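You operate a simulated robot arm through the tools that you are given. There is no shell and no other tool.

You are at the controls of a simulated robot arm. One attempt, no reset.

Task
Smooth the checked towel flat, tip the plain glass out and stand it on the towel.
Fine: both ends of the towel lie flat; the water goes into the sink; leave the other glasses. Set down upright: plain glass.
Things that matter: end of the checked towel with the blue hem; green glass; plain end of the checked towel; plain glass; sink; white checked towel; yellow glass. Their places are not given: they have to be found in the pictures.

The check looks at the end state, three seconds after you hand in, the way a careful person would. Anything else that was tipped, shoved, dropped, spilled or broken makes it a failure. Flat cloth is picked up by pressing the open fingertips on it (5 to 10 N) and closing them slowly along it; thin cloth reads only 2 to 8 mm in the jaws.

Robot
A 6-joint arm with a two-finger parallel gripper, fixed in place. Base frame: the origin is at the foot of the arm, x ahead of it, y to its left, z up; the work surface is at about z = 900. Units: mm, rad, N and s.
Its first joint turns from -2.897 to 2.897 rad. Payload 3.91 kg.
The TCP is the grasp point between the finger pads, 30 mm short of the fingertips. In the tool frame z runs along the fingers and y along their closing line. The gripper opens to 110 mm. The fingers are 20 mm wide and 10 mm thick; the gripper's body (48 by 112 mm) begins 55 mm behind the TCP.
Orientation is told as [roll, pitch, yaw] about the base's x, y, z axes, in that order, counted from this pose: with the fingers straight down and closing along the base's y, the tool's x points along the base's -x, its y along +y and its z along -z.

Tools
- The arm moves only by the tool jog_arm. Its argument "steps" is one flat list of numbers, 7 for each row, row after row: the opening in per cent of the stroke, from 0 (shut) to 100 (fully open), then the shift along the base's x, y, z in units of 50 mm (1.0 is 50 mm), then the turn, a rotation vector about the base's x, y, z in units of 4 degrees (1.0 is 4 degrees). In form: [gripper, x, y, z, ax, ay, az, gripper, x, y, z, ax, ay, az, ...]. A call has 1 to 20 rows; each row shifts and turns the commanded pose from where the row before left it. A call with a number of a shift or a turn outside -1 to 1 is refused whole. A row lasts 0.2 s, in which the tool goes at most 50 mm and 0.15 rad; a call with a longer step from one row to the next is refused whole, and so is a gripper value outside its range. Where a pose cannot be reached the arm comes as near as it can. A force on the tool above 40 N (or 10 N above the force at the start of the call, whichever is more), or a blocked arm, ends the call early, and 0.2 s more pass. Each finger travels about 108 mm/s and halts on what it meets, pressing with about 29 N; the grip force reading is that of the motor and also rises with nothing between the fingers. The clock runs only during rows and for 0.2 s after the last one: add rows that do not move to give the fingers time. It gives the time, the measured TCP pose, the force on the tool (base axes), the opening and the grip force at its end, in the units of the frame above (readings bear some noise), with the torque about the TCP (base axes, N m) and any sound that the robot's microphone picked up.
- Cameras (640 x 400 px; columns grow to the right, rows downward): "scene" is fixed at [50.4, -649, 1452]; the picture's right is [0.68, -0.73, 0.00], its down [-0.37, -0.35, -0.86] and it looks along [0.63, 0.58, -0.51] (base axes); focal length 319 px, centre (320, 200). "wrist" rides on the gripper at [73, 17, -103] in the tool frame; the picture's right is [-0.23, 0.97, 0.00], its down [-0.76, -0.18, -0.62] and it looks along [-0.61, -0.14, 0.78] (tool axes); focal length 222 px, centre (320, 200).
- grab_frame(camera): a new picture of that camera. No time passes.
- measure_at(camera, pixels): for up to 12 pixels [column, row] of the newest picture of that camera ("zoom" is the newest enlarged one), the place [x, y, z] in the base frame of the surface seen there, good to about 3 mm. No time passes.
- inspect(camera, box): a new picture of the part [left, top, right, bottom] of that camera's present view, enlarged. No time passes.
- sign_off(): hands the job in; it is judged then, once.

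Open the gripper and draw the arm clear of the work before you hand the job in, unless the task says otherwise.

The tools are called after "Request:" as a command line: name --argument value ..., lists and objects as JSON in quotes. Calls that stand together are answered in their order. jog_arm: Moves the arm, as the interface text tells. Its arguments: {"type":"object","properties":{"steps":{"type":"array"}},"required":["steps"]} The other tools are called the same way: grab_frame (camera) takes a picture; measure_at (camera, pixels) gives the place of the surface under pixels of a picture; inspect (camera, box) takes an enlarged picture of a part of a camera's view; sign_off () hands the job in.

At the start:

```text
clock: 0.0
tcp_pos: [588.7, 324.3, 1258.8]
tcp_rot: [-0.001, -0.001, 0.0]
wrist_force: [0.5, -0.3, -0.3]
ft_torque: [0.0, 0.03, -0.02]
width: 109.9
gripper_force: 0.1
```

scene: 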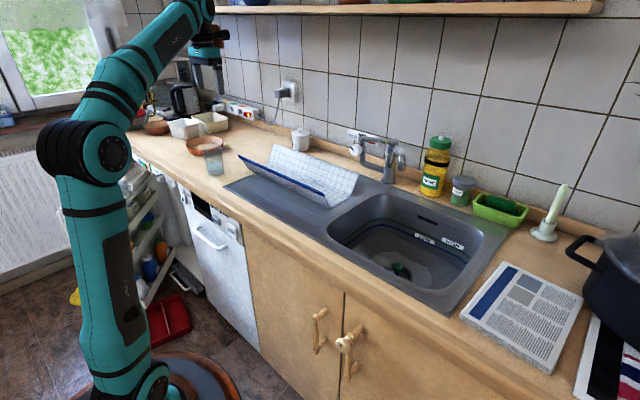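
wrist: 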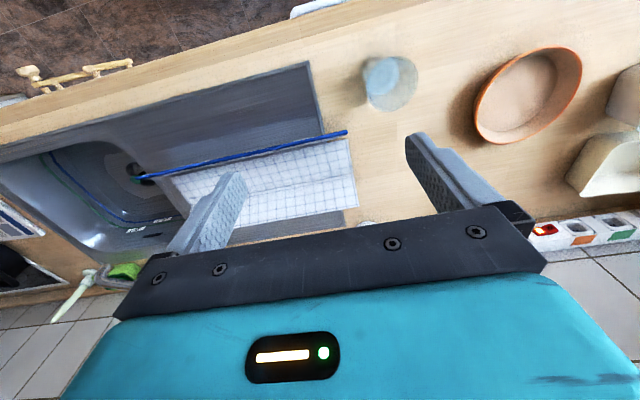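

The scene picture shows the checked towel around (300,175) on the drainer and a glass near (214,160). I'll enlarge those areas first.

Request:
inspect --camera "scene" --box '[130, 80, 390, 240]'

Request:
inspect --camera "scene" --box '[320, 120, 640, 320]'

Request:
inspect --camera "wrist" --box '[160, 40, 480, 240]'

```text
2.46 times, centred on (260, 160) of scene
```

zoom: 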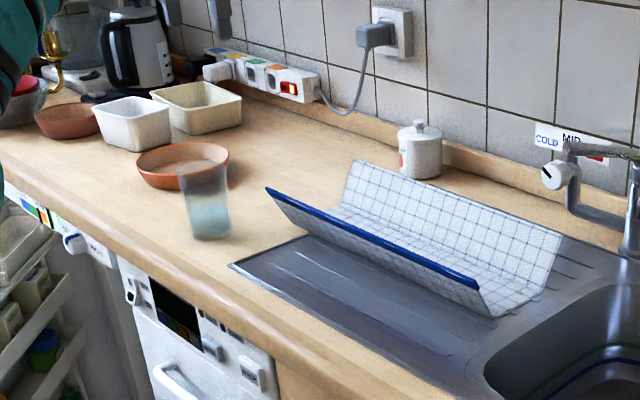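

```text
2.00 times, centred on (480, 220) of scene
```

zoom: 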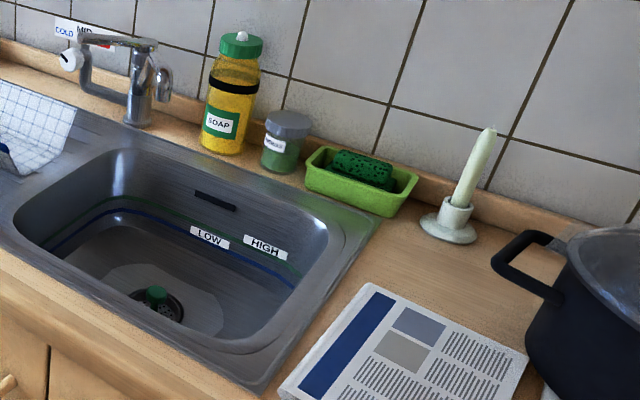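

```text
2.00 times, centred on (320, 140) of wrist
```

zoom: 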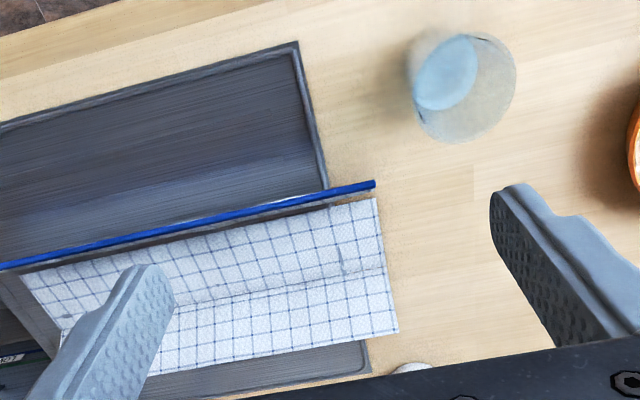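

The towel's two ends stand up (blue hem toward the front, plain end toward the wall). I'll measure points on the towel, the glass, the drainer and the sink in the scene picture.

Request:
grab_frame --camera "scene"

Request:
measure_at --camera "scene" --pixels '[[240, 156], [324, 195], [276, 146], [357, 175], [268, 165], [330, 207], [264, 177], [215, 174], [214, 151], [225, 186], [400, 270], [335, 225]]'

Request:
measure_at --camera "wrist" --pixels '[[346, 132], [347, 139], [354, 170], [358, 207], [345, 215], [307, 64], [320, 135], [395, 82], [380, 70], [400, 105], [520, 95], [240, 150]]'

```text
taken
```

scene: 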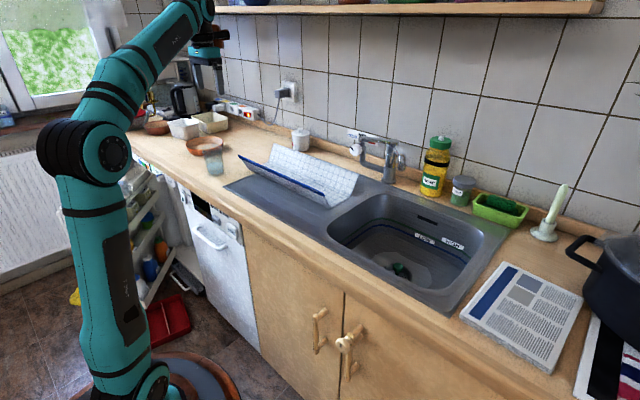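

```text
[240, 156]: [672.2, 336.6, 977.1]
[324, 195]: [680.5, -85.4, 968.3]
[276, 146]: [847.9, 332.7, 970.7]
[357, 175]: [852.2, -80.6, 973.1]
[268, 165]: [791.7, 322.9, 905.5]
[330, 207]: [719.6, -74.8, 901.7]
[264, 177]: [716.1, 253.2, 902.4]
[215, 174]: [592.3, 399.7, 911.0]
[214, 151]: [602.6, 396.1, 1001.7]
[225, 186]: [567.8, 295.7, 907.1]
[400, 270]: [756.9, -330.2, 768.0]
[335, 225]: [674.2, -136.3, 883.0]
```

```text
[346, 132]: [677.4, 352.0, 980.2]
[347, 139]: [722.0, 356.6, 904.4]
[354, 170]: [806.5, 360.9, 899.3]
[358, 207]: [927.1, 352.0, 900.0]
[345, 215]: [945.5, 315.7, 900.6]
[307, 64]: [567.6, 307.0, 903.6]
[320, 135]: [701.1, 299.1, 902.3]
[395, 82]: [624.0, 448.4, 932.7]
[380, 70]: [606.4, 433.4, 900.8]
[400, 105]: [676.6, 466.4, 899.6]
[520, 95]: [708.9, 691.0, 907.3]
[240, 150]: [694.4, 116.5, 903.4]
```

Only one glass is clear so far; I still have to find the green and yellow ones. I'll enlarge the left end of the counter and the sink area, and measure the tap and surroundings.

Request:
inspect --camera "scene" --box '[110, 70, 270, 170]'

Request:
inspect --camera "wrist" --box '[0, 100, 160, 400]'

Request:
inspect --camera "scene" --box '[230, 130, 370, 218]'

Request:
measure_at --camera "scene" --pixels '[[362, 157], [388, 180], [400, 158], [384, 140], [356, 133], [300, 138], [432, 185], [461, 190], [205, 146], [300, 150], [370, 178], [400, 215]]'

```text
4.00 times, centred on (190, 120) of scene
```

zoom: 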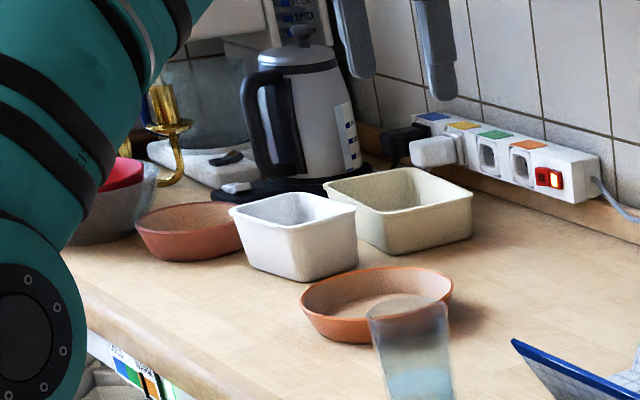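

```text
1.33 times, centred on (80, 250) of wrist
```

zoom: 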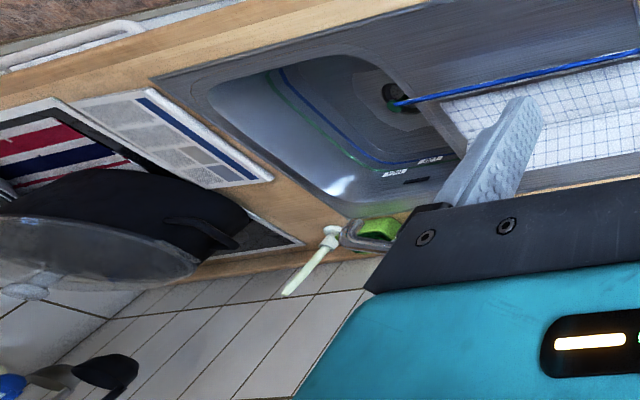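

```text
4.55 times, centred on (300, 174) of scene
```

zoom: 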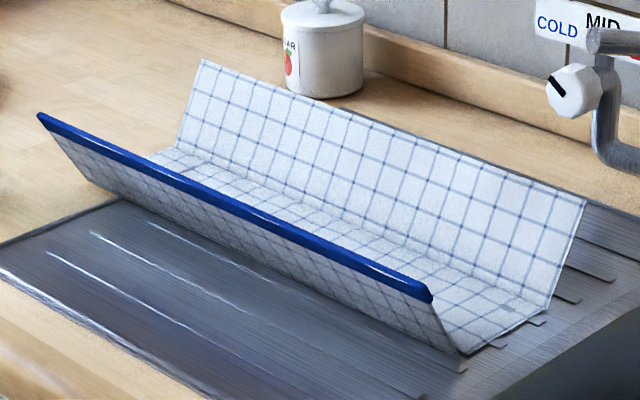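

```text
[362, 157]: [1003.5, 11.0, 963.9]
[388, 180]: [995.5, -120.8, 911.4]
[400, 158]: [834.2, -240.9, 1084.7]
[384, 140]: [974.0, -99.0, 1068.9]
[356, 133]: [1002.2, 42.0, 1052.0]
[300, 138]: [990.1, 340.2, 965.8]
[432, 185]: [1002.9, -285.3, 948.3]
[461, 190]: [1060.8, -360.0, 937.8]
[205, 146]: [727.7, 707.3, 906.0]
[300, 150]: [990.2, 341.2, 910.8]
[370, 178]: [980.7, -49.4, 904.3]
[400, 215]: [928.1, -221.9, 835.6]
```

No other glass is visible yet; the arm hides part of the left end of the counter. I'll swing the tool right at its present height to uncover that region and look over the sink.

Request:
jog_arm --steps '[100, 0, -1, 0, 0, 0, 0, 100, 0, -1, 0, 0, 0, 0, 100, 0, -1, 0, 0, 0, 0, 100, 0, -1, 0, 0, 0, 0, 100, 0, -1, 0, 0, 0, 0, 100, 0, -1, 0, 0, 0, 0, 100, 0, -1, 0, 0, 0, 0, 100, 0, -1, 0, 0, 0, 0, 100, 0, -1, 0, 0, 0, 0, 100, 0, -1, 0, 0, 0, 0]'

Request:
grab_frame --camera "scene"

Request:
grab_frame --camera "wrist"

```text
clock: 2.2
tcp_pos: [588.6, -175.4, 1263.2]
tcp_rot: [-0.001, -0.003, 0.002]
wrist_force: [0.1, 0.3, 0.5]
ft_torque: [-0.04, 0.01, 0.04]
width: 110.1
gripper_force: 0.0
```

```text
taken
```

scene: 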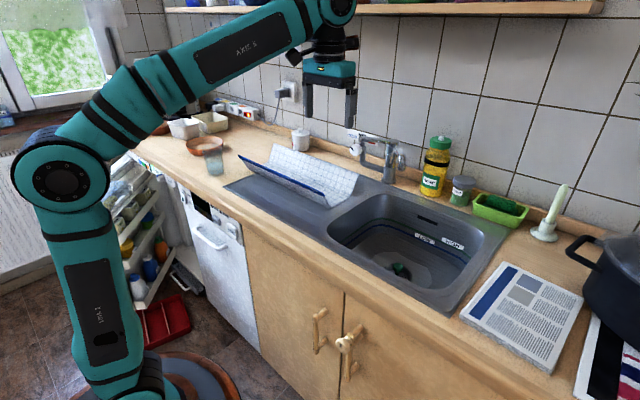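

```text
taken
```

wrist: 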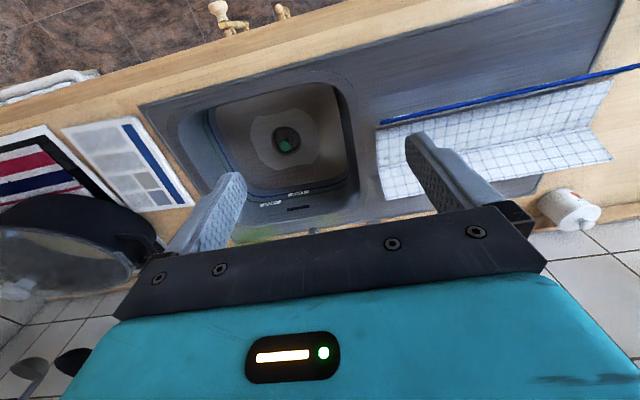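

The sink's drain is near wrist pixel (287,140), and the sink is free of glasses. I'll enlarge the left region now the arm moved, to look for the tinted glasses.

Request:
inspect --camera "scene" --box '[160, 90, 320, 190]'

Request:
inspect --camera "scene" --box '[480, 180, 640, 400]'

Request:
inspect --camera "wrist" --box '[150, 60, 400, 240]'

Request:
measure_at --camera "wrist" --pixels '[[287, 140], [250, 130], [320, 130], [290, 95], [285, 170], [160, 110], [345, 100], [330, 85], [375, 125], [383, 198], [405, 185], [380, 128]]'

```text
4.00 times, centred on (240, 140) of scene
```

zoom: 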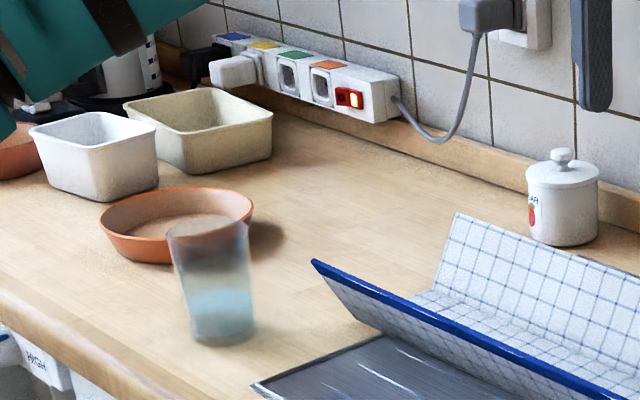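

```text
1.82 times, centred on (560, 290) of scene
```

zoom: 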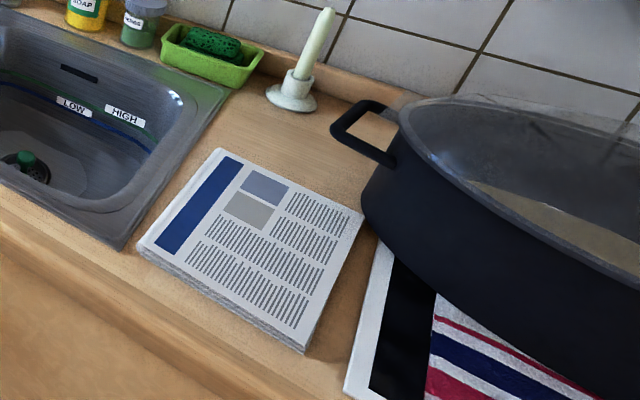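

```text
2.22 times, centred on (275, 150) of wrist
```

zoom: 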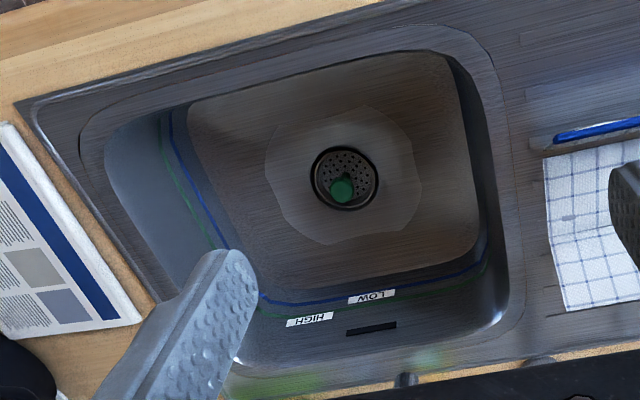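

```text
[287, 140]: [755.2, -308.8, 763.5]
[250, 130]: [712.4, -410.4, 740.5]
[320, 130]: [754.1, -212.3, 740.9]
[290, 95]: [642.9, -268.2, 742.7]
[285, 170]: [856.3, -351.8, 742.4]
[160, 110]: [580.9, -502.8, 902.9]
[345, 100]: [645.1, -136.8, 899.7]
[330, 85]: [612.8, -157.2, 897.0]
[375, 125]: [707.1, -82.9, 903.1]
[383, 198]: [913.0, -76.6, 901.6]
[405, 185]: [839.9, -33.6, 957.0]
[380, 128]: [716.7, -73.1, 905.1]
```

The sink bottom is at about (755,-310,742) and holds no glass; neither tinted glass is in sight. I'll swing left and yaw the tool about +80° so that the wrist camera looks along the left end of the counter.

Request:
jog_arm --steps '[100, -0.15, 0.6, 0.1, 0, 0, 1, 100, -0.15, 0.6, 0.1, 0, 0, 1, 100, -0.15, 0.6, 0.1, 0, 0, 1, 100, -0.15, 0.6, 0.1, 0, 0, 1, 100, -0.15, 0.6, 0.1, 0, 0, 1, 100, -0.15, 0.6, 0.1, 0, 0, 1, 100, -0.15, 0.6, 0.1, 0, 0, 1, 100, -0.15, 0.6, 0.1, 0, 0, 1, 100, -0.15, 0.6, 0.1, 0, 0, 1, 100, -0.15, 0.6, 0.1, 0, 0, 1, 100, -0.15, 0.6, 0.1, 0, 0, 1, 100, -0.15, 0.6, 0.1, 0, 0, 1, 100, -0.15, 0.6, 0.1, 0, 0, 1, 100, -0.15, 0.6, 0.1, 0, 0, 1, 100, -0.15, 0.6, 0.1, 0, 0, 1, 100, -0.15, 0.6, 0.1, 0, 0, 1, 100, -0.15, 0.6, 0.1, 0, 0, 1, 100, -0.15, 0.6, 0.1, 0, 0, 1, 100, -0.15, 0.6, 0.1, 0, 0, 1, 100, -0.15, 0.6, 0.1, 0, 0, 1]'

Request:
grab_frame --camera "scene"

Request:
grab_frame --camera "wrist"

```text
clock: 6.4
tcp_pos: [437.4, 418.6, 1302.3]
tcp_rot: [-0.005, -0.012, 1.395]
wrist_force: [-0.9, -0.5, 0.0]
ft_torque: [0.06, 0.0, 0.01]
width: 109.9
gripper_force: 0.0
out of reach, approached as far as the arm can: row 11, 12, 13, 14, 15, 16, 17, 18, 19, 20
```

```text
taken
```

scene: 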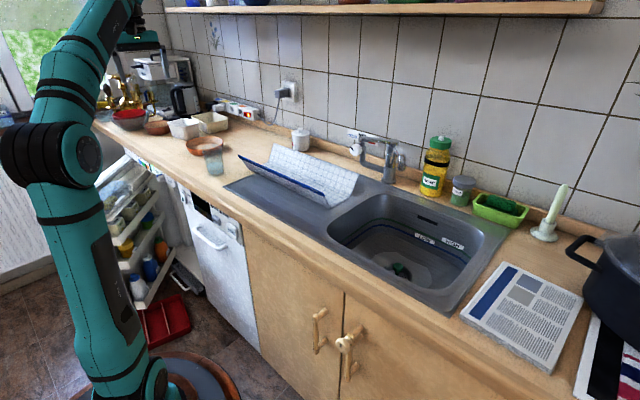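

```text
taken
```

wrist: 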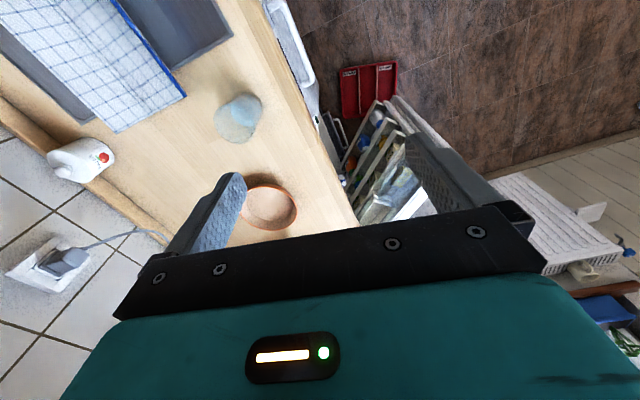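

The arm now uncovers the far left of the counter. I'll enlarge that corner and the shelf strip at the top, where some items are just visible.

Request:
inspect --camera "scene" --box '[90, 40, 250, 170]'

Request:
inspect --camera "scene" --box '[160, 0, 400, 30]'

Request:
inspect --camera "scene" --box '[400, 0, 640, 30]'

Request:
inspect --camera "wrist" --box '[150, 60, 410, 240]'

Request:
inspect --camera "scene" --box '[90, 140, 210, 320]'

```text
3.08 times, centred on (170, 105) of scene
```

zoom: 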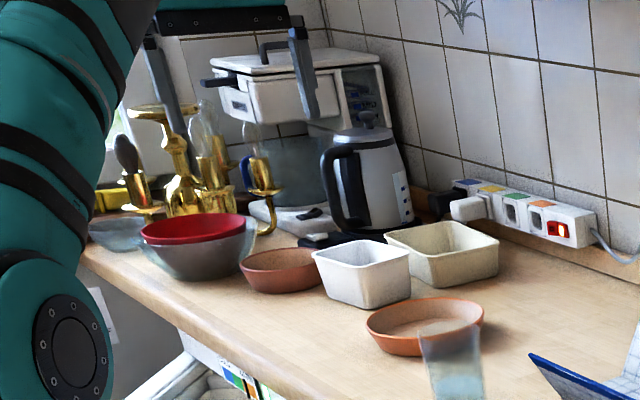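

```text
2.67 times, centred on (280, 15) of scene
```

zoom: 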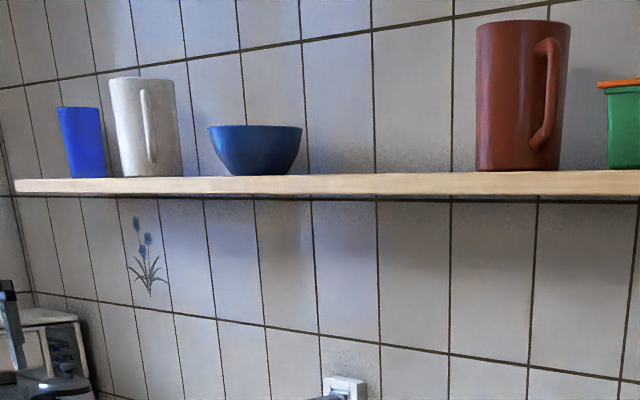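

```text
2.67 times, centred on (520, 15) of scene
```

zoom: 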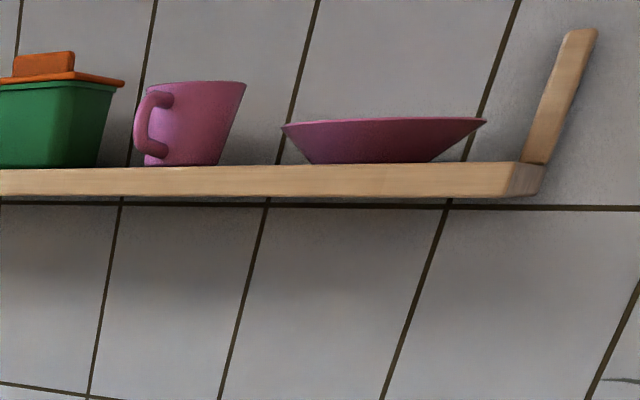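

```text
2.22 times, centred on (280, 150) of wrist
```

zoom: 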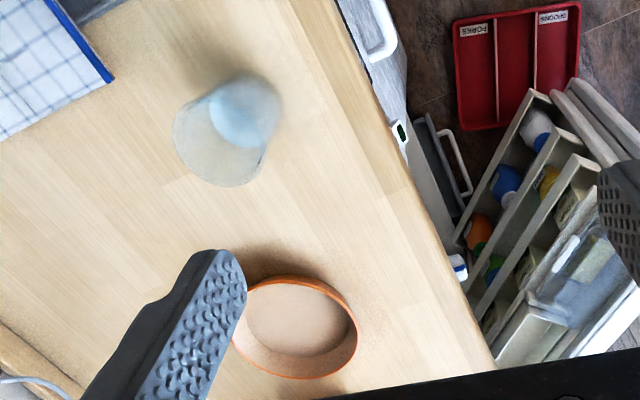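

```text
2.22 times, centred on (150, 230) of scene
```

zoom: 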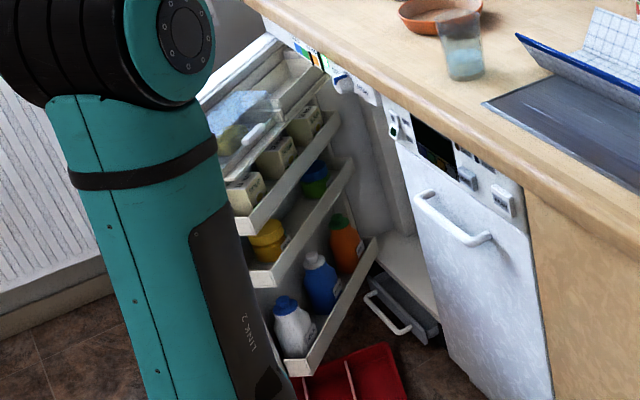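

The enlarged view widens to fit its frame, so I can look past the picture's edges. I'll look beyond the right, left and bottom edges of the scene view for the tinted glasses.

Request:
inspect --camera "scene" --box '[630, 0, 640, 400]'

Request:
inspect --camera "scene" --box '[0, 0, 10, 400]'

Request:
inspect --camera "scene" --box '[0, 0, 640, 10]'

Request:
inspect --camera "wrist" --box '[0, 0, 640, 10]'

Request:
inspect --camera "wrist" --box '[0, 0, 10, 400]'

```text
1.00 times, centred on (635, 200) of scene (not enlarged: the box is as wide or as high as the picture)
```

zoom: 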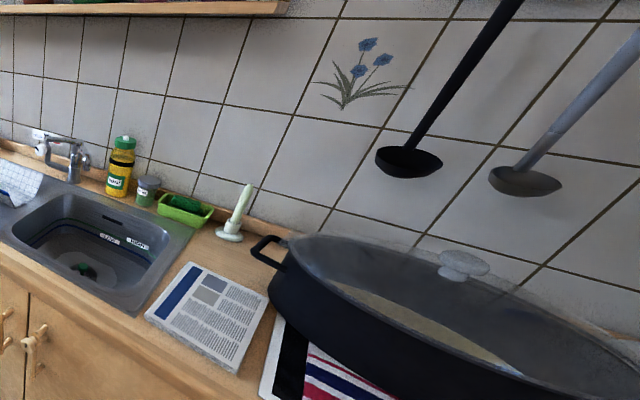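

```text
1.00 times, centred on (5, 200) of scene (not enlarged: the box is as wide or as high as the picture)
```

zoom: 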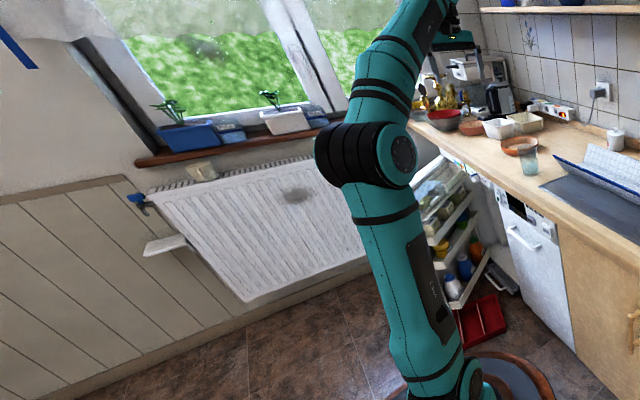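

```text
1.00 times, centred on (320, 5) of scene (not enlarged: the box is as wide or as high as the picture)
```

zoom: 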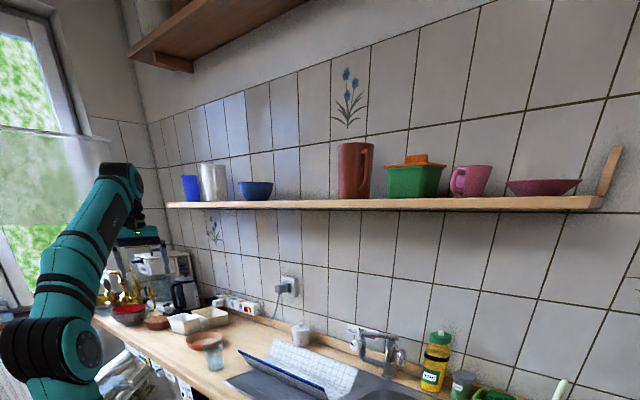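

```text
1.00 times, centred on (320, 5) of wrist (not enlarged: the box is as wide or as high as the picture)
```

zoom: 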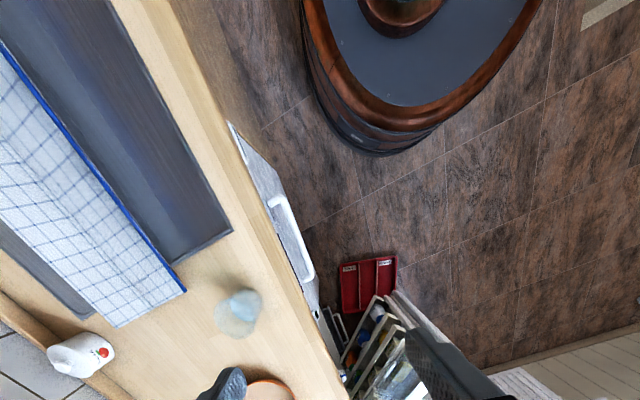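

```text
1.00 times, centred on (5, 200) of wrist (not enlarged: the box is as wide or as high as the picture)
```

zoom: 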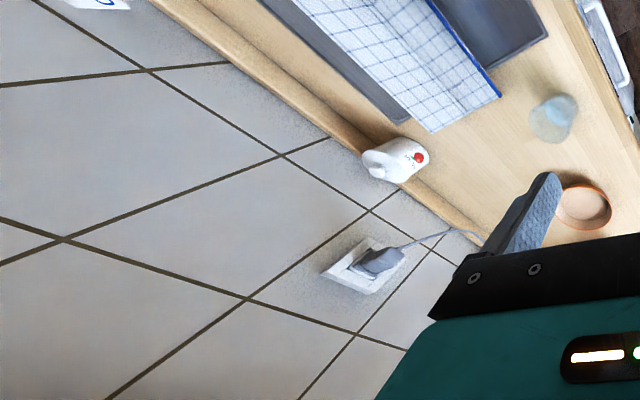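

No tinted glass is visible on the counter, shelf or floor so far. I'll enlarge the bottle/jar group by the wall and the far-left corner more strongly.

Request:
inspect --camera "scene" --box '[410, 125, 530, 225]'

Request:
inspect --camera "scene" --box '[95, 60, 185, 130]'

Request:
inspect --camera "scene" --box '[180, 125, 250, 185]'

Request:
inspect --camera "scene" --box '[320, 190, 500, 310]'

```text
4.00 times, centred on (470, 175) of scene
```

zoom: 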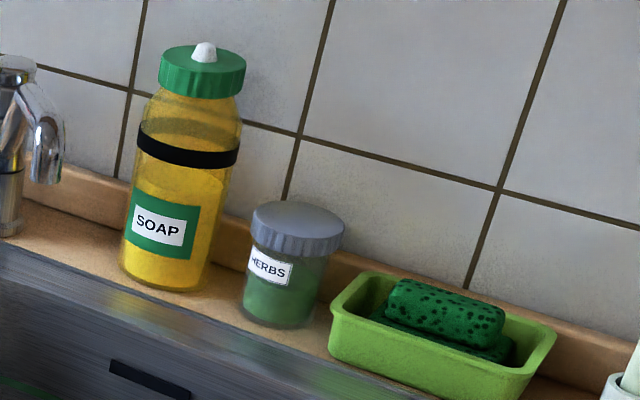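

```text
5.71 times, centred on (140, 95) of scene
```

zoom: 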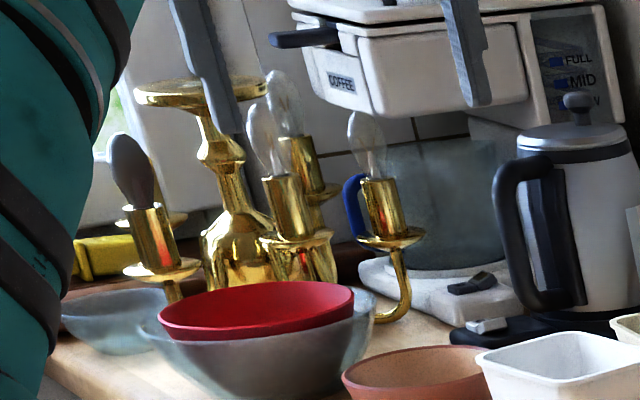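

```text
6.67 times, centred on (215, 155) of scene
```

zoom: 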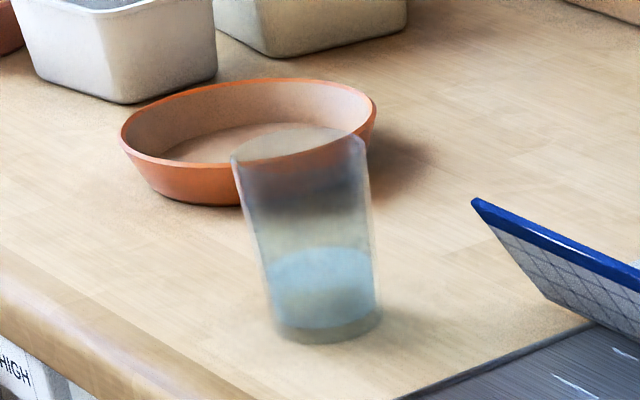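

```text
3.33 times, centred on (410, 250) of scene
```

zoom: 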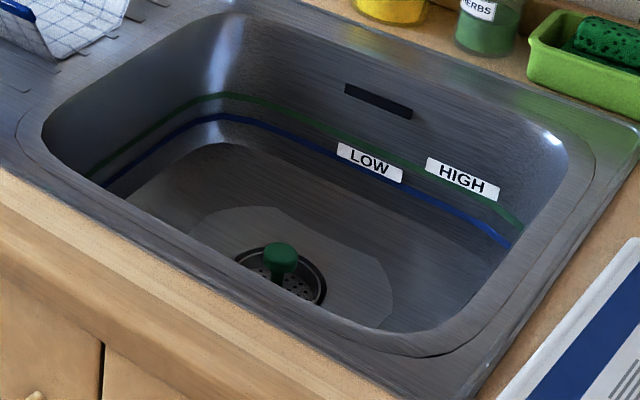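

The soap bottle (yellow) and herb jar (green) by the wall are the only tinted glassware I can see, and I'll keep clear of them. The clear glass at scene (214,160) is the plain one; I now return to yaw 0 above the towel's middle.

Request:
jog_arm --steps '[100, 0.328, -0.288, -0.15, 0, 0, -1, 100, 0.328, -0.288, -0.15, 0, 0, -1, 100, 0.328, -0.288, -0.15, 0, 0, -1, 100, 0.328, -0.288, -0.15, 0, 0, -1, 100, 0.328, -0.288, -0.15, 0, 0, -1, 100, 0.328, -0.288, -0.15, 0, 0, -1, 100, 0.328, -0.288, -0.15, 0, 0, -1, 100, 0.328, -0.288, -0.15, 0, 0, -1, 100, 0.328, -0.288, -0.15, 0, 0, -1, 100, 0.328, -0.288, -0.15, 0, 0, -1, 100, 0.328, -0.288, -0.15, 0, 0, -1, 100, 0.328, -0.288, -0.15, 0, 0, -1, 100, 0.328, -0.288, -0.15, 0, 0, -1, 100, 0.328, -0.288, -0.15, 0, 0, -1, 100, 0.328, -0.288, -0.15, 0, 0, -1, 100, 0.328, -0.288, -0.15, 0, 0, -1, 100, 0.328, -0.288, -0.15, 0, 0, -1, 100, 0.328, -0.288, -0.15, 0, 0, -1, 100, 0.328, -0.288, -0.15, 0, 0, -1, 100, 0.328, -0.288, -0.15, 0, 0, -1]'

Request:
grab_frame --camera "scene"

Request:
grab_frame --camera "wrist"

```text
clock: 10.6
tcp_pos: [764.1, 132.6, 1150.8]
tcp_rot: [0.0, -0.003, -0.001]
wrist_force: [0.4, -0.7, 0.5]
ft_torque: [-0.04, -0.01, -0.01]
width: 110.3
gripper_force: 0.1
```

```text
taken
```

scene: 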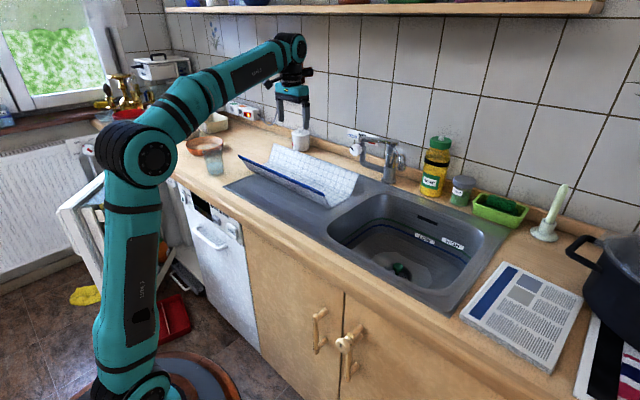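

```text
taken
```

wrist: 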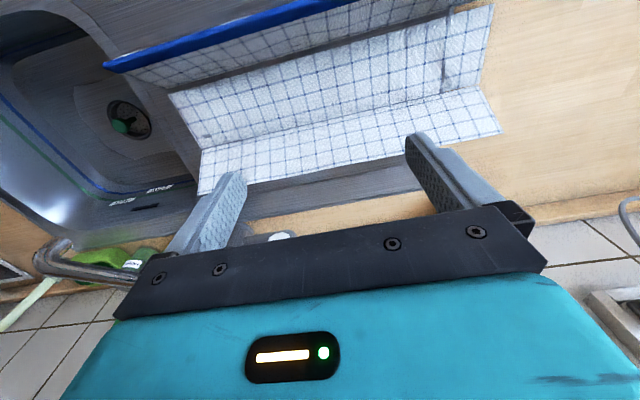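

The towel fills the wrist view: blue hem from (105,65) up to the right, back fold near (200,148)–(480,88), plain edge near (200,193)–(500,130). I'll enlarge and measure these lines.

Request:
inspect --camera "wrist" --box '[90, 0, 510, 262]'

Request:
measure_at --camera "wrist" --pixels '[[110, 66], [250, 38], [380, 6], [172, 94], [200, 150], [200, 192], [300, 120], [310, 130], [480, 90], [498, 132], [330, 60], [300, 155]]'

Request:
measure_at --camera "scene" --pixels '[[257, 158], [273, 163], [280, 168], [300, 178], [310, 186], [290, 158], [300, 168], [310, 160], [320, 172], [333, 190], [340, 196], [322, 184]]'

```text
1.52 times, centred on (300, 131) of wrist
```

zoom: 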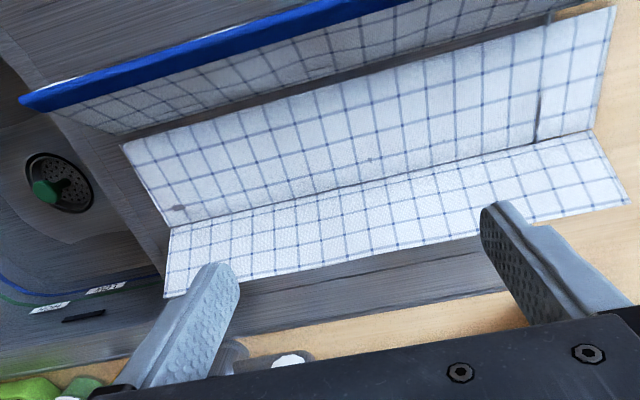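

```text
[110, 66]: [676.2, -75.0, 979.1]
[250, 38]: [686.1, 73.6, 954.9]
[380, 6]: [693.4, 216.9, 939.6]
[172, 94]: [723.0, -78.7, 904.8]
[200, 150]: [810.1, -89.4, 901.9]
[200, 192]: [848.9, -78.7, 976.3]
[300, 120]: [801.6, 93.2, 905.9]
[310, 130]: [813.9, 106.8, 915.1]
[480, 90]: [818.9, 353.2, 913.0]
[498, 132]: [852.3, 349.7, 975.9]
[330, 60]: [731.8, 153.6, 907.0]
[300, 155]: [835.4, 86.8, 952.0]
```

```text
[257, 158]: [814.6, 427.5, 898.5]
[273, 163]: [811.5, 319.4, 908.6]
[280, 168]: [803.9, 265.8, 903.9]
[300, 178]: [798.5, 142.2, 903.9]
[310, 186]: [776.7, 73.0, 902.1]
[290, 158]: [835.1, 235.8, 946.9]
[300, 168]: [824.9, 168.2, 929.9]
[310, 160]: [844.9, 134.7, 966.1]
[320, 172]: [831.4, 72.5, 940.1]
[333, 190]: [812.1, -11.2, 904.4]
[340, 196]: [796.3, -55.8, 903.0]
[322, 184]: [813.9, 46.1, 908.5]
```

The folds lie at x≈720 and x≈808, the blue hem's top at (676, z 979), the plain end's top at (851, z 976), with y from -80 to 352. I'll come down inside the valley with the fingers open and turn the hem flap outward along an arc.

Request:
jog_arm --steps '[100, -0.22, 0.06, -0.8, 0, 0, 0, 100, -0.22, 0, -0.8, 0, 0, 0, 100, -0.22, 0, -0.8, 0, 0, 0, 100, -0.22, 0, -0.8, 0, 0, 0, 100, 0, 0, 0, 0, 0, 0]'

Request:
inspect --camera "scene" --box '[230, 110, 370, 218]'

```text
clock: 11.8
tcp_pos: [719.8, 135.2, 991.1]
tcp_rot: [0.001, -0.002, -0.001]
wrist_force: [-0.1, 0.3, -0.8]
ft_torque: [0.01, -0.01, 0.0]
width: 109.8
gripper_force: 0.0
```

```text
3.70 times, centred on (300, 164) of scene
```

zoom: 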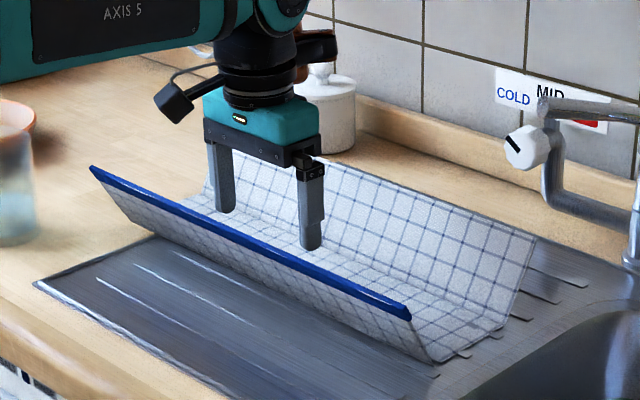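

The fingers hang inside the valley, behind the blue hem, and touch nothing. I now push the hem flap outward and down along the arc in small steps.

Request:
jog_arm --steps '[100, -0.27, 0, 0.05, 0, 0, 0, 100, -0.27, 0, 0.02, 0, 0, 0, 100, -0.2, 0, -0.14, 0, 0, 0, 100, -0.17, 0, -0.17, 0, 0, 0, 100, -0.14, 0, -0.2, 0, 0, 0, 100, -0.1, 0, -0.22, 0, 0, 0, 100, -0.06, 0, -0.24, 0, 0, 0, 100, 0, 0, 0, 0, 0, 0]'

Request:
inspect --camera "scene" --box '[230, 110, 370, 218]'

```text
clock: 13.6
tcp_pos: [660.2, 137.1, 947.7]
tcp_rot: [0.0, -0.004, -0.002]
wrist_force: [0.6, 0.4, 0.5]
ft_torque: [0.01, 0.01, -0.01]
width: 109.6
gripper_force: 0.0
```

```text
3.70 times, centred on (300, 164) of scene
```

zoom: 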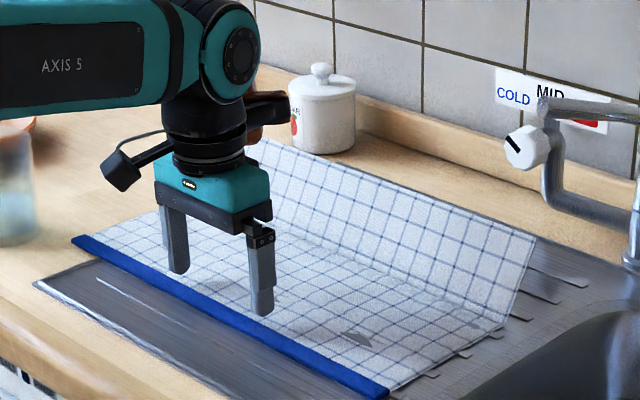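

The hem flap turned over and now lies nearly flat in front. I'll press it gently down with the fingertips and read the force.

Request:
jog_arm --steps '[100, 0, 0, -0.14, 0, 0, 0, 100, 0, 0, -0.08, 0, 0, 0, 100, 0, 0, -0.04, 0, 0, 0, 100, 0, 0, 0, 0, 0, 0]'

```text
clock: 14.3
tcp_pos: [659.4, 137.4, 938.0]
tcp_rot: [0.002, -0.009, -0.001]
wrist_force: [-3.1, -0.6, 9.6]
ft_torque: [-0.37, 0.19, -0.2]
width: 109.8
gripper_force: 0.0
stopped in row 3: the force on the tool passed its limit at 45 N (the readings are from after the stop); the commanded pose is now the measured one
```

The tips touch at TCP z≈938 and the push briefly reached 45 N, so the flap is down. I lift and check whether it stays flat.

Request:
jog_arm --steps '[100, 0, 0, 0.1, 0, 0, 0, 100, 0.1, 0, 0.4, 0, 0, 0, 100, 0.3, 0, 0.9, 0, 0, 0, 100, 0.4, 0, 0.4, 0, 0, 0, 100, 0, 0, 0, 0, 0, 0]'

Request:
inspect --camera "scene" --box '[230, 110, 370, 218]'

Request:
grab_frame --camera "wrist"

```text
clock: 15.5
tcp_pos: [698.1, 136.5, 1025.6]
tcp_rot: [0.001, -0.008, 0.0]
wrist_force: [0.4, -1.1, 0.0]
ft_torque: [-0.03, -0.01, 0.0]
width: 109.7
gripper_force: 0.0
```

```text
3.70 times, centred on (300, 164) of scene
```

zoom: 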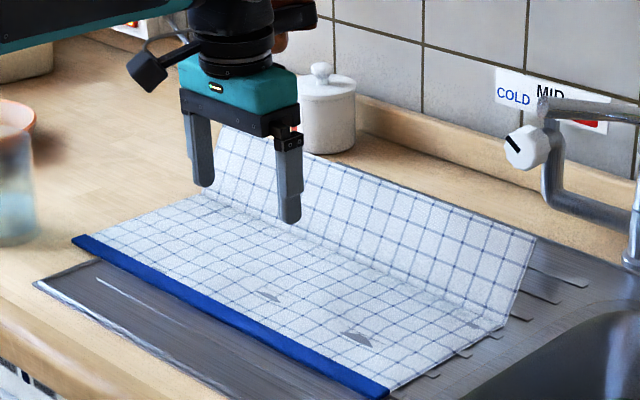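

```text
taken
```

wrist: 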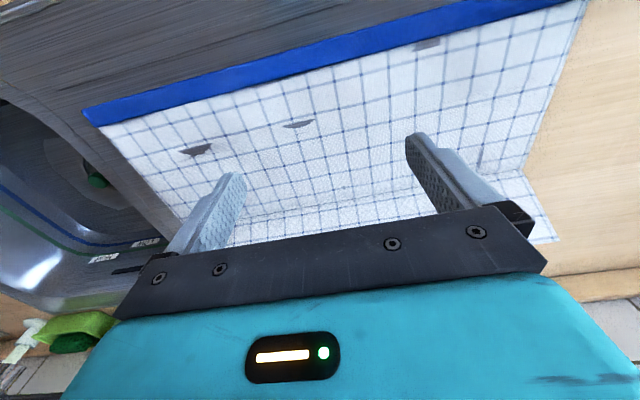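

The blue-hem end stays flat on the drainer. Next I move over to the plain flap (top edge at x≈851) with the tips inside the valley.

Request:
jog_arm --steps '[100, 0.7, 0, 0, 0, 0, 0, 100, 0.7, 0, 0, 0, 0, 0, 100, 0.64, 0, -0.2, 0, 0, 0, 100, 0, 0, -0.5, 0, 0, 0, 100, 0, 0, 0, 0, 0, 0, 100, 0.33, 0, 0.04, 0, 0, 0, 100, 0.33, 0, 0.03, 0, 0, 0, 100, 0.2, 0, -0.14, 0, 0, 0, 100, 0.17, 0, -0.17, 0, 0, 0, 100, 0.14, 0, -0.2, 0, 0, 0, 100, 0.1, 0, -0.22, 0, 0, 0, 100, 0.06, 0, -0.24, 0, 0, 0, 100, 0, 0, 0, 0, 0, 0]'

Request:
inspect --camera "scene" --box '[230, 110, 370, 218]'

```text
clock: 18.3
tcp_pos: [869.0, 137.0, 948.5]
tcp_rot: [0.003, -0.01, 0.0]
wrist_force: [0.0, -0.1, 0.4]
ft_torque: [0.04, -0.03, 0.0]
width: 110.0
gripper_force: 0.1
```

```text
3.70 times, centred on (300, 164) of scene
```

zoom: 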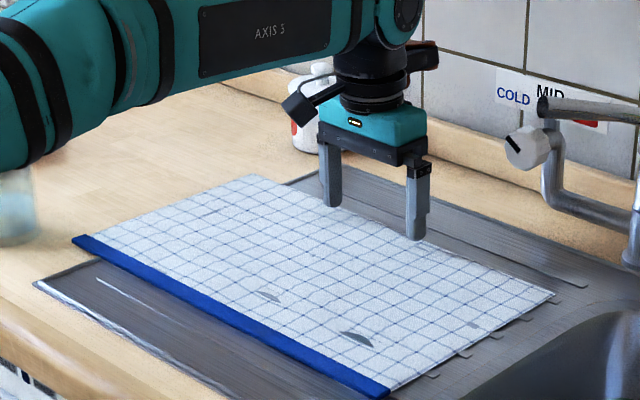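

The plain flap has gone over and looks flat. I'll press it lightly, lift off and check the heights of both ends.

Request:
jog_arm --steps '[100, 0, 0, -0.1, 0, 0, 0, 100, 0, 0, -0.06, 0, 0, 0, 100, 0, 0, 0, 0, 0, 0, 100, 0, 0, 0.2, 0, 0, 0, 100, -0.2, 0, 0.9, 0, 0, 0, 100, -0.6, 0, 1, 0, 0, 0, 100, -1, 0, 1, 0, 0, 0, 100, -1, 0, 0.6, 0, 0, 0, 100, -1, 0, 0.3, 0, 0, 0, 100, -1, 0, 0, 0, 0, 0, 100, -1, 0, 0, 0, 0, 0]'

Request:
grab_frame --camera "scene"

Request:
grab_frame --camera "wrist"

```text
refused: row 6 steps farther than a row can; nothing moved
```

```text
taken
```

scene: 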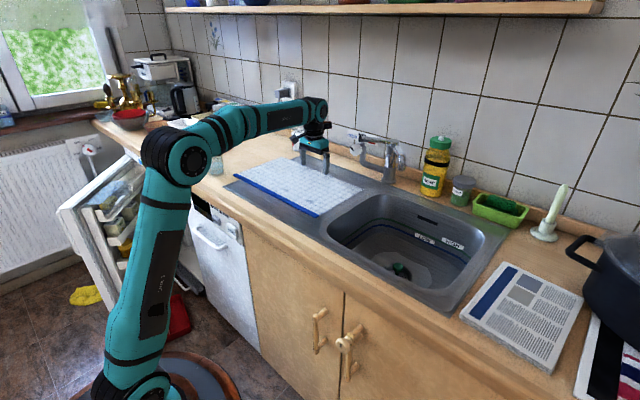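

```text
taken
```

wrist: 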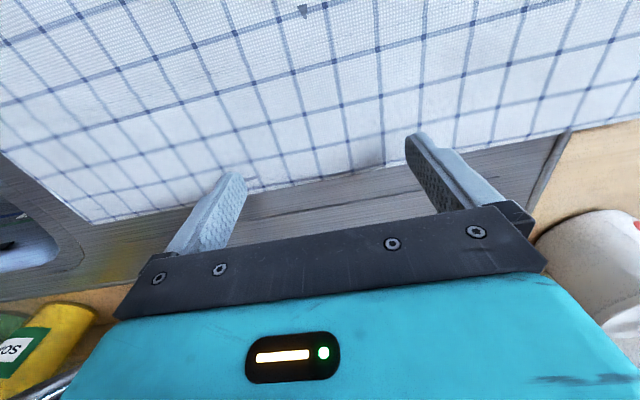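

The call was refused because one row was too long; nothing moved. I repeat it with shorter rows: press lightly, lift, then withdraw back and up.

Request:
jog_arm --steps '[100, 0, 0, -0.1, 0, 0, 0, 100, 0, 0, -0.06, 0, 0, 0, 100, 0, 0, 0, 0, 0, 0, 100, 0, 0, 0.2, 0, 0, 0, 100, -0.1, 0, 0.8, 0, 0, 0, 100, -0.5, 0, 0.7, 0, 0, 0, 100, -0.7, 0, 0.7, 0, 0, 0, 100, -0.7, 0, 0.7, 0, 0, 0, 100, -0.7, 0, 0.7, 0, 0, 0, 100, -0.7, 0, 0.7, 0, 0, 0, 100, 0, 0, 0, 0, 0, 0]'

Request:
grab_frame --camera "scene"

Request:
grab_frame --camera "wrist"

```text
clock: 20.7
tcp_pos: [698.8, 137.9, 1164.9]
tcp_rot: [0.003, -0.008, 0.0]
wrist_force: [0.0, -0.2, 0.8]
ft_torque: [-0.02, 0.01, 0.0]
width: 110.1
gripper_force: 0.1
```

```text
taken
```

scene: 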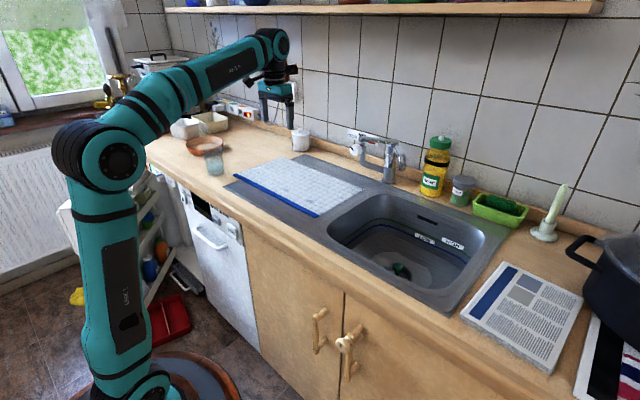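

```text
taken
```

wrist: 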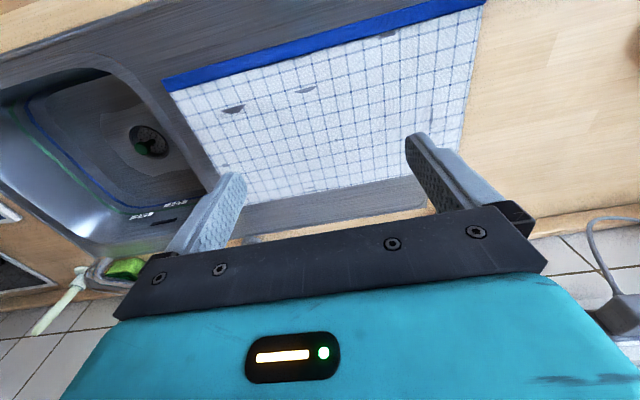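

The towel now lies spread out in both views. I'll enlarge it and measure its edges to confirm that both ends are flat.

Request:
inspect --camera "scene" --box '[225, 140, 375, 225]'

Request:
measure_at --camera "scene" --pixels '[[241, 183], [270, 197], [300, 209], [316, 214], [340, 199], [362, 187], [330, 172], [300, 158], [280, 170], [300, 185], [245, 180], [355, 183]]'

Request:
measure_at --camera "wrist" --pixels '[[170, 82], [300, 48], [470, 6], [240, 198], [300, 188], [390, 172], [455, 140], [478, 20], [200, 130], [235, 110], [310, 90], [350, 120]]'

```text
4.27 times, centred on (300, 182) of scene
```

zoom: 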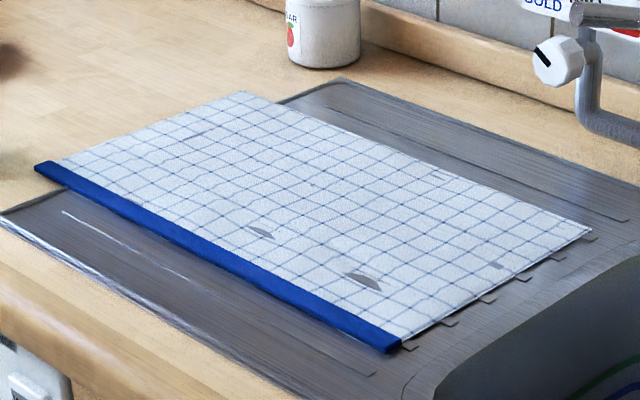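

```text
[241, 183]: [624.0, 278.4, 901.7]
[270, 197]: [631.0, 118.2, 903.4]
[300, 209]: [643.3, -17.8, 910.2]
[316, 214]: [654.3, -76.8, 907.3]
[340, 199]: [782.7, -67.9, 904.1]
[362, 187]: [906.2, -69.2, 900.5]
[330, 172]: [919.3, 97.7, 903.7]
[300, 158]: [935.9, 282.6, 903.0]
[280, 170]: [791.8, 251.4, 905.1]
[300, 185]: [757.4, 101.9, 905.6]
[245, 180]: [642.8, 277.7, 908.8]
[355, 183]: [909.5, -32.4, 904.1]
```

```text
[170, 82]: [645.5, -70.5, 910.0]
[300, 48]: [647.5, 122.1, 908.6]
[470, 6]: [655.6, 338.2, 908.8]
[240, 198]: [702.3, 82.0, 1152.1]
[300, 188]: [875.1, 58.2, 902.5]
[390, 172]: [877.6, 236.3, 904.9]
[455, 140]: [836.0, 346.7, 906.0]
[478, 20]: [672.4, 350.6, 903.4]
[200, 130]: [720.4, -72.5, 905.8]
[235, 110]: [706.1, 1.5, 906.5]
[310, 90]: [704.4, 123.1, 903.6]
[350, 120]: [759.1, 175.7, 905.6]
```

Both ends lie flat (z≈903–909 all over, x 634–895, y -75–350). Now for the plain glass: I'll enlarge it in the scene view and measure points on its rim, base and sides.

Request:
inspect --camera "scene" --box '[185, 130, 245, 182]'

Request:
measure_at --camera "zoom" --pixels '[[240, 160], [375, 150], [300, 165], [310, 135], [290, 330], [365, 320], [330, 345], [325, 290], [320, 250], [330, 220], [270, 250], [375, 240]]'

```text
7.69 times, centred on (215, 156) of scene
```

zoom: 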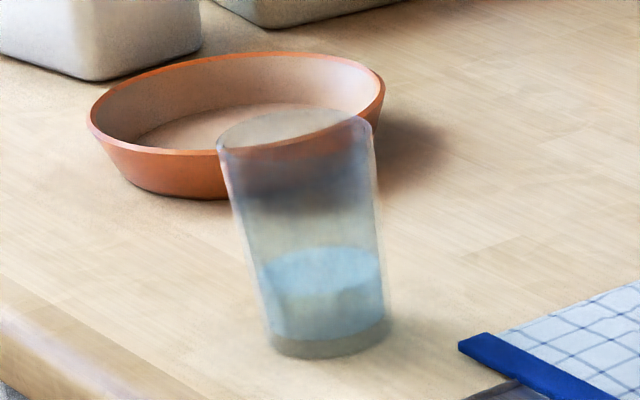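

```text
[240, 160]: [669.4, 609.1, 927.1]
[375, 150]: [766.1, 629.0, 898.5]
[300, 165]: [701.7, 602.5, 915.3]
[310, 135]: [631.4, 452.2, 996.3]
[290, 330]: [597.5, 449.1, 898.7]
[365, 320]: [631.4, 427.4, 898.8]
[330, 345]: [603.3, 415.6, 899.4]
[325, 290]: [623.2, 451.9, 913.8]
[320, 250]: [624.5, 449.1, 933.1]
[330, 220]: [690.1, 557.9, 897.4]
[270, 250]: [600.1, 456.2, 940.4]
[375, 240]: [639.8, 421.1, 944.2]
```

The glass stands at about (604,422): base about 60 mm wide, rim about 78 mm at z≈1007, with shallow water (surface around z 935). I'll take a side grip, so I pitch the tool 60° forward while moving to a stand-off in front of the glass, high above the counter.

Request:
jog_arm --steps '[100, -0.332, 0.379, 0, 0, -1, 0, 100, -0.332, 0.379, 0, 0, -1, 0, 100, -0.332, 0.379, 0, 0, -1, 0, 100, -0.332, 0.379, 0, 0, -1, 0, 100, -0.332, 0.379, 0, 0, -1, 0, 100, -0.332, 0.379, 0, 0, -1, 0, 100, -0.332, 0.379, 0, 0, -1, 0, 100, -0.332, 0.379, 0, 0, -1, 0, 100, -0.332, 0.379, 0, 0, -1, 0, 100, -0.332, 0.379, 0, 0, -1, 0, 100, -0.332, 0.379, 0, 0, -1, 0, 100, -0.332, 0.379, 0, 0, -1, 0, 100, -0.332, 0.379, 0, 0, -1, 0, 100, -0.332, 0.379, 0, 0, -1, 0, 100, -0.332, 0.379, 0, 0, -1, 0]'

Request:
grab_frame --camera "scene"

Request:
grab_frame --camera "wrist"

```text
clock: 23.9
tcp_pos: [449.6, 419.7, 1166.0]
tcp_rot: [0.002, -1.058, -0.001]
wrist_force: [0.6, -0.4, -0.1]
ft_torque: [0.0, 0.0, 0.0]
width: 110.1
gripper_force: 0.1
```

```text
taken
```

scene: 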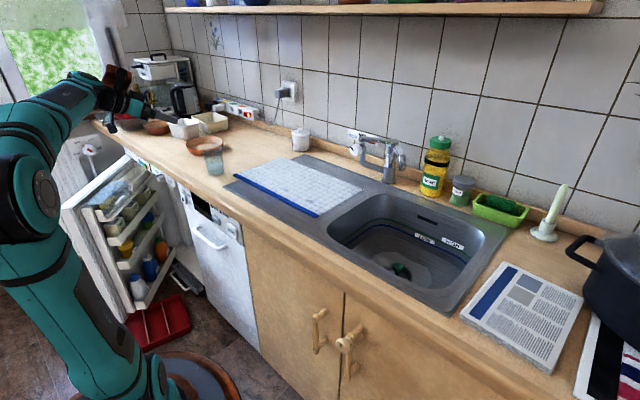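

```text
taken
```

wrist: 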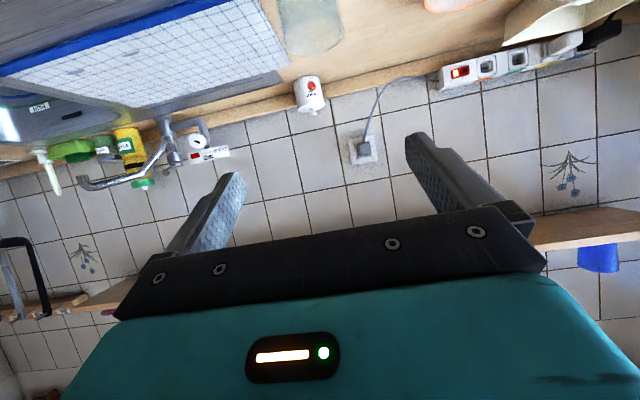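

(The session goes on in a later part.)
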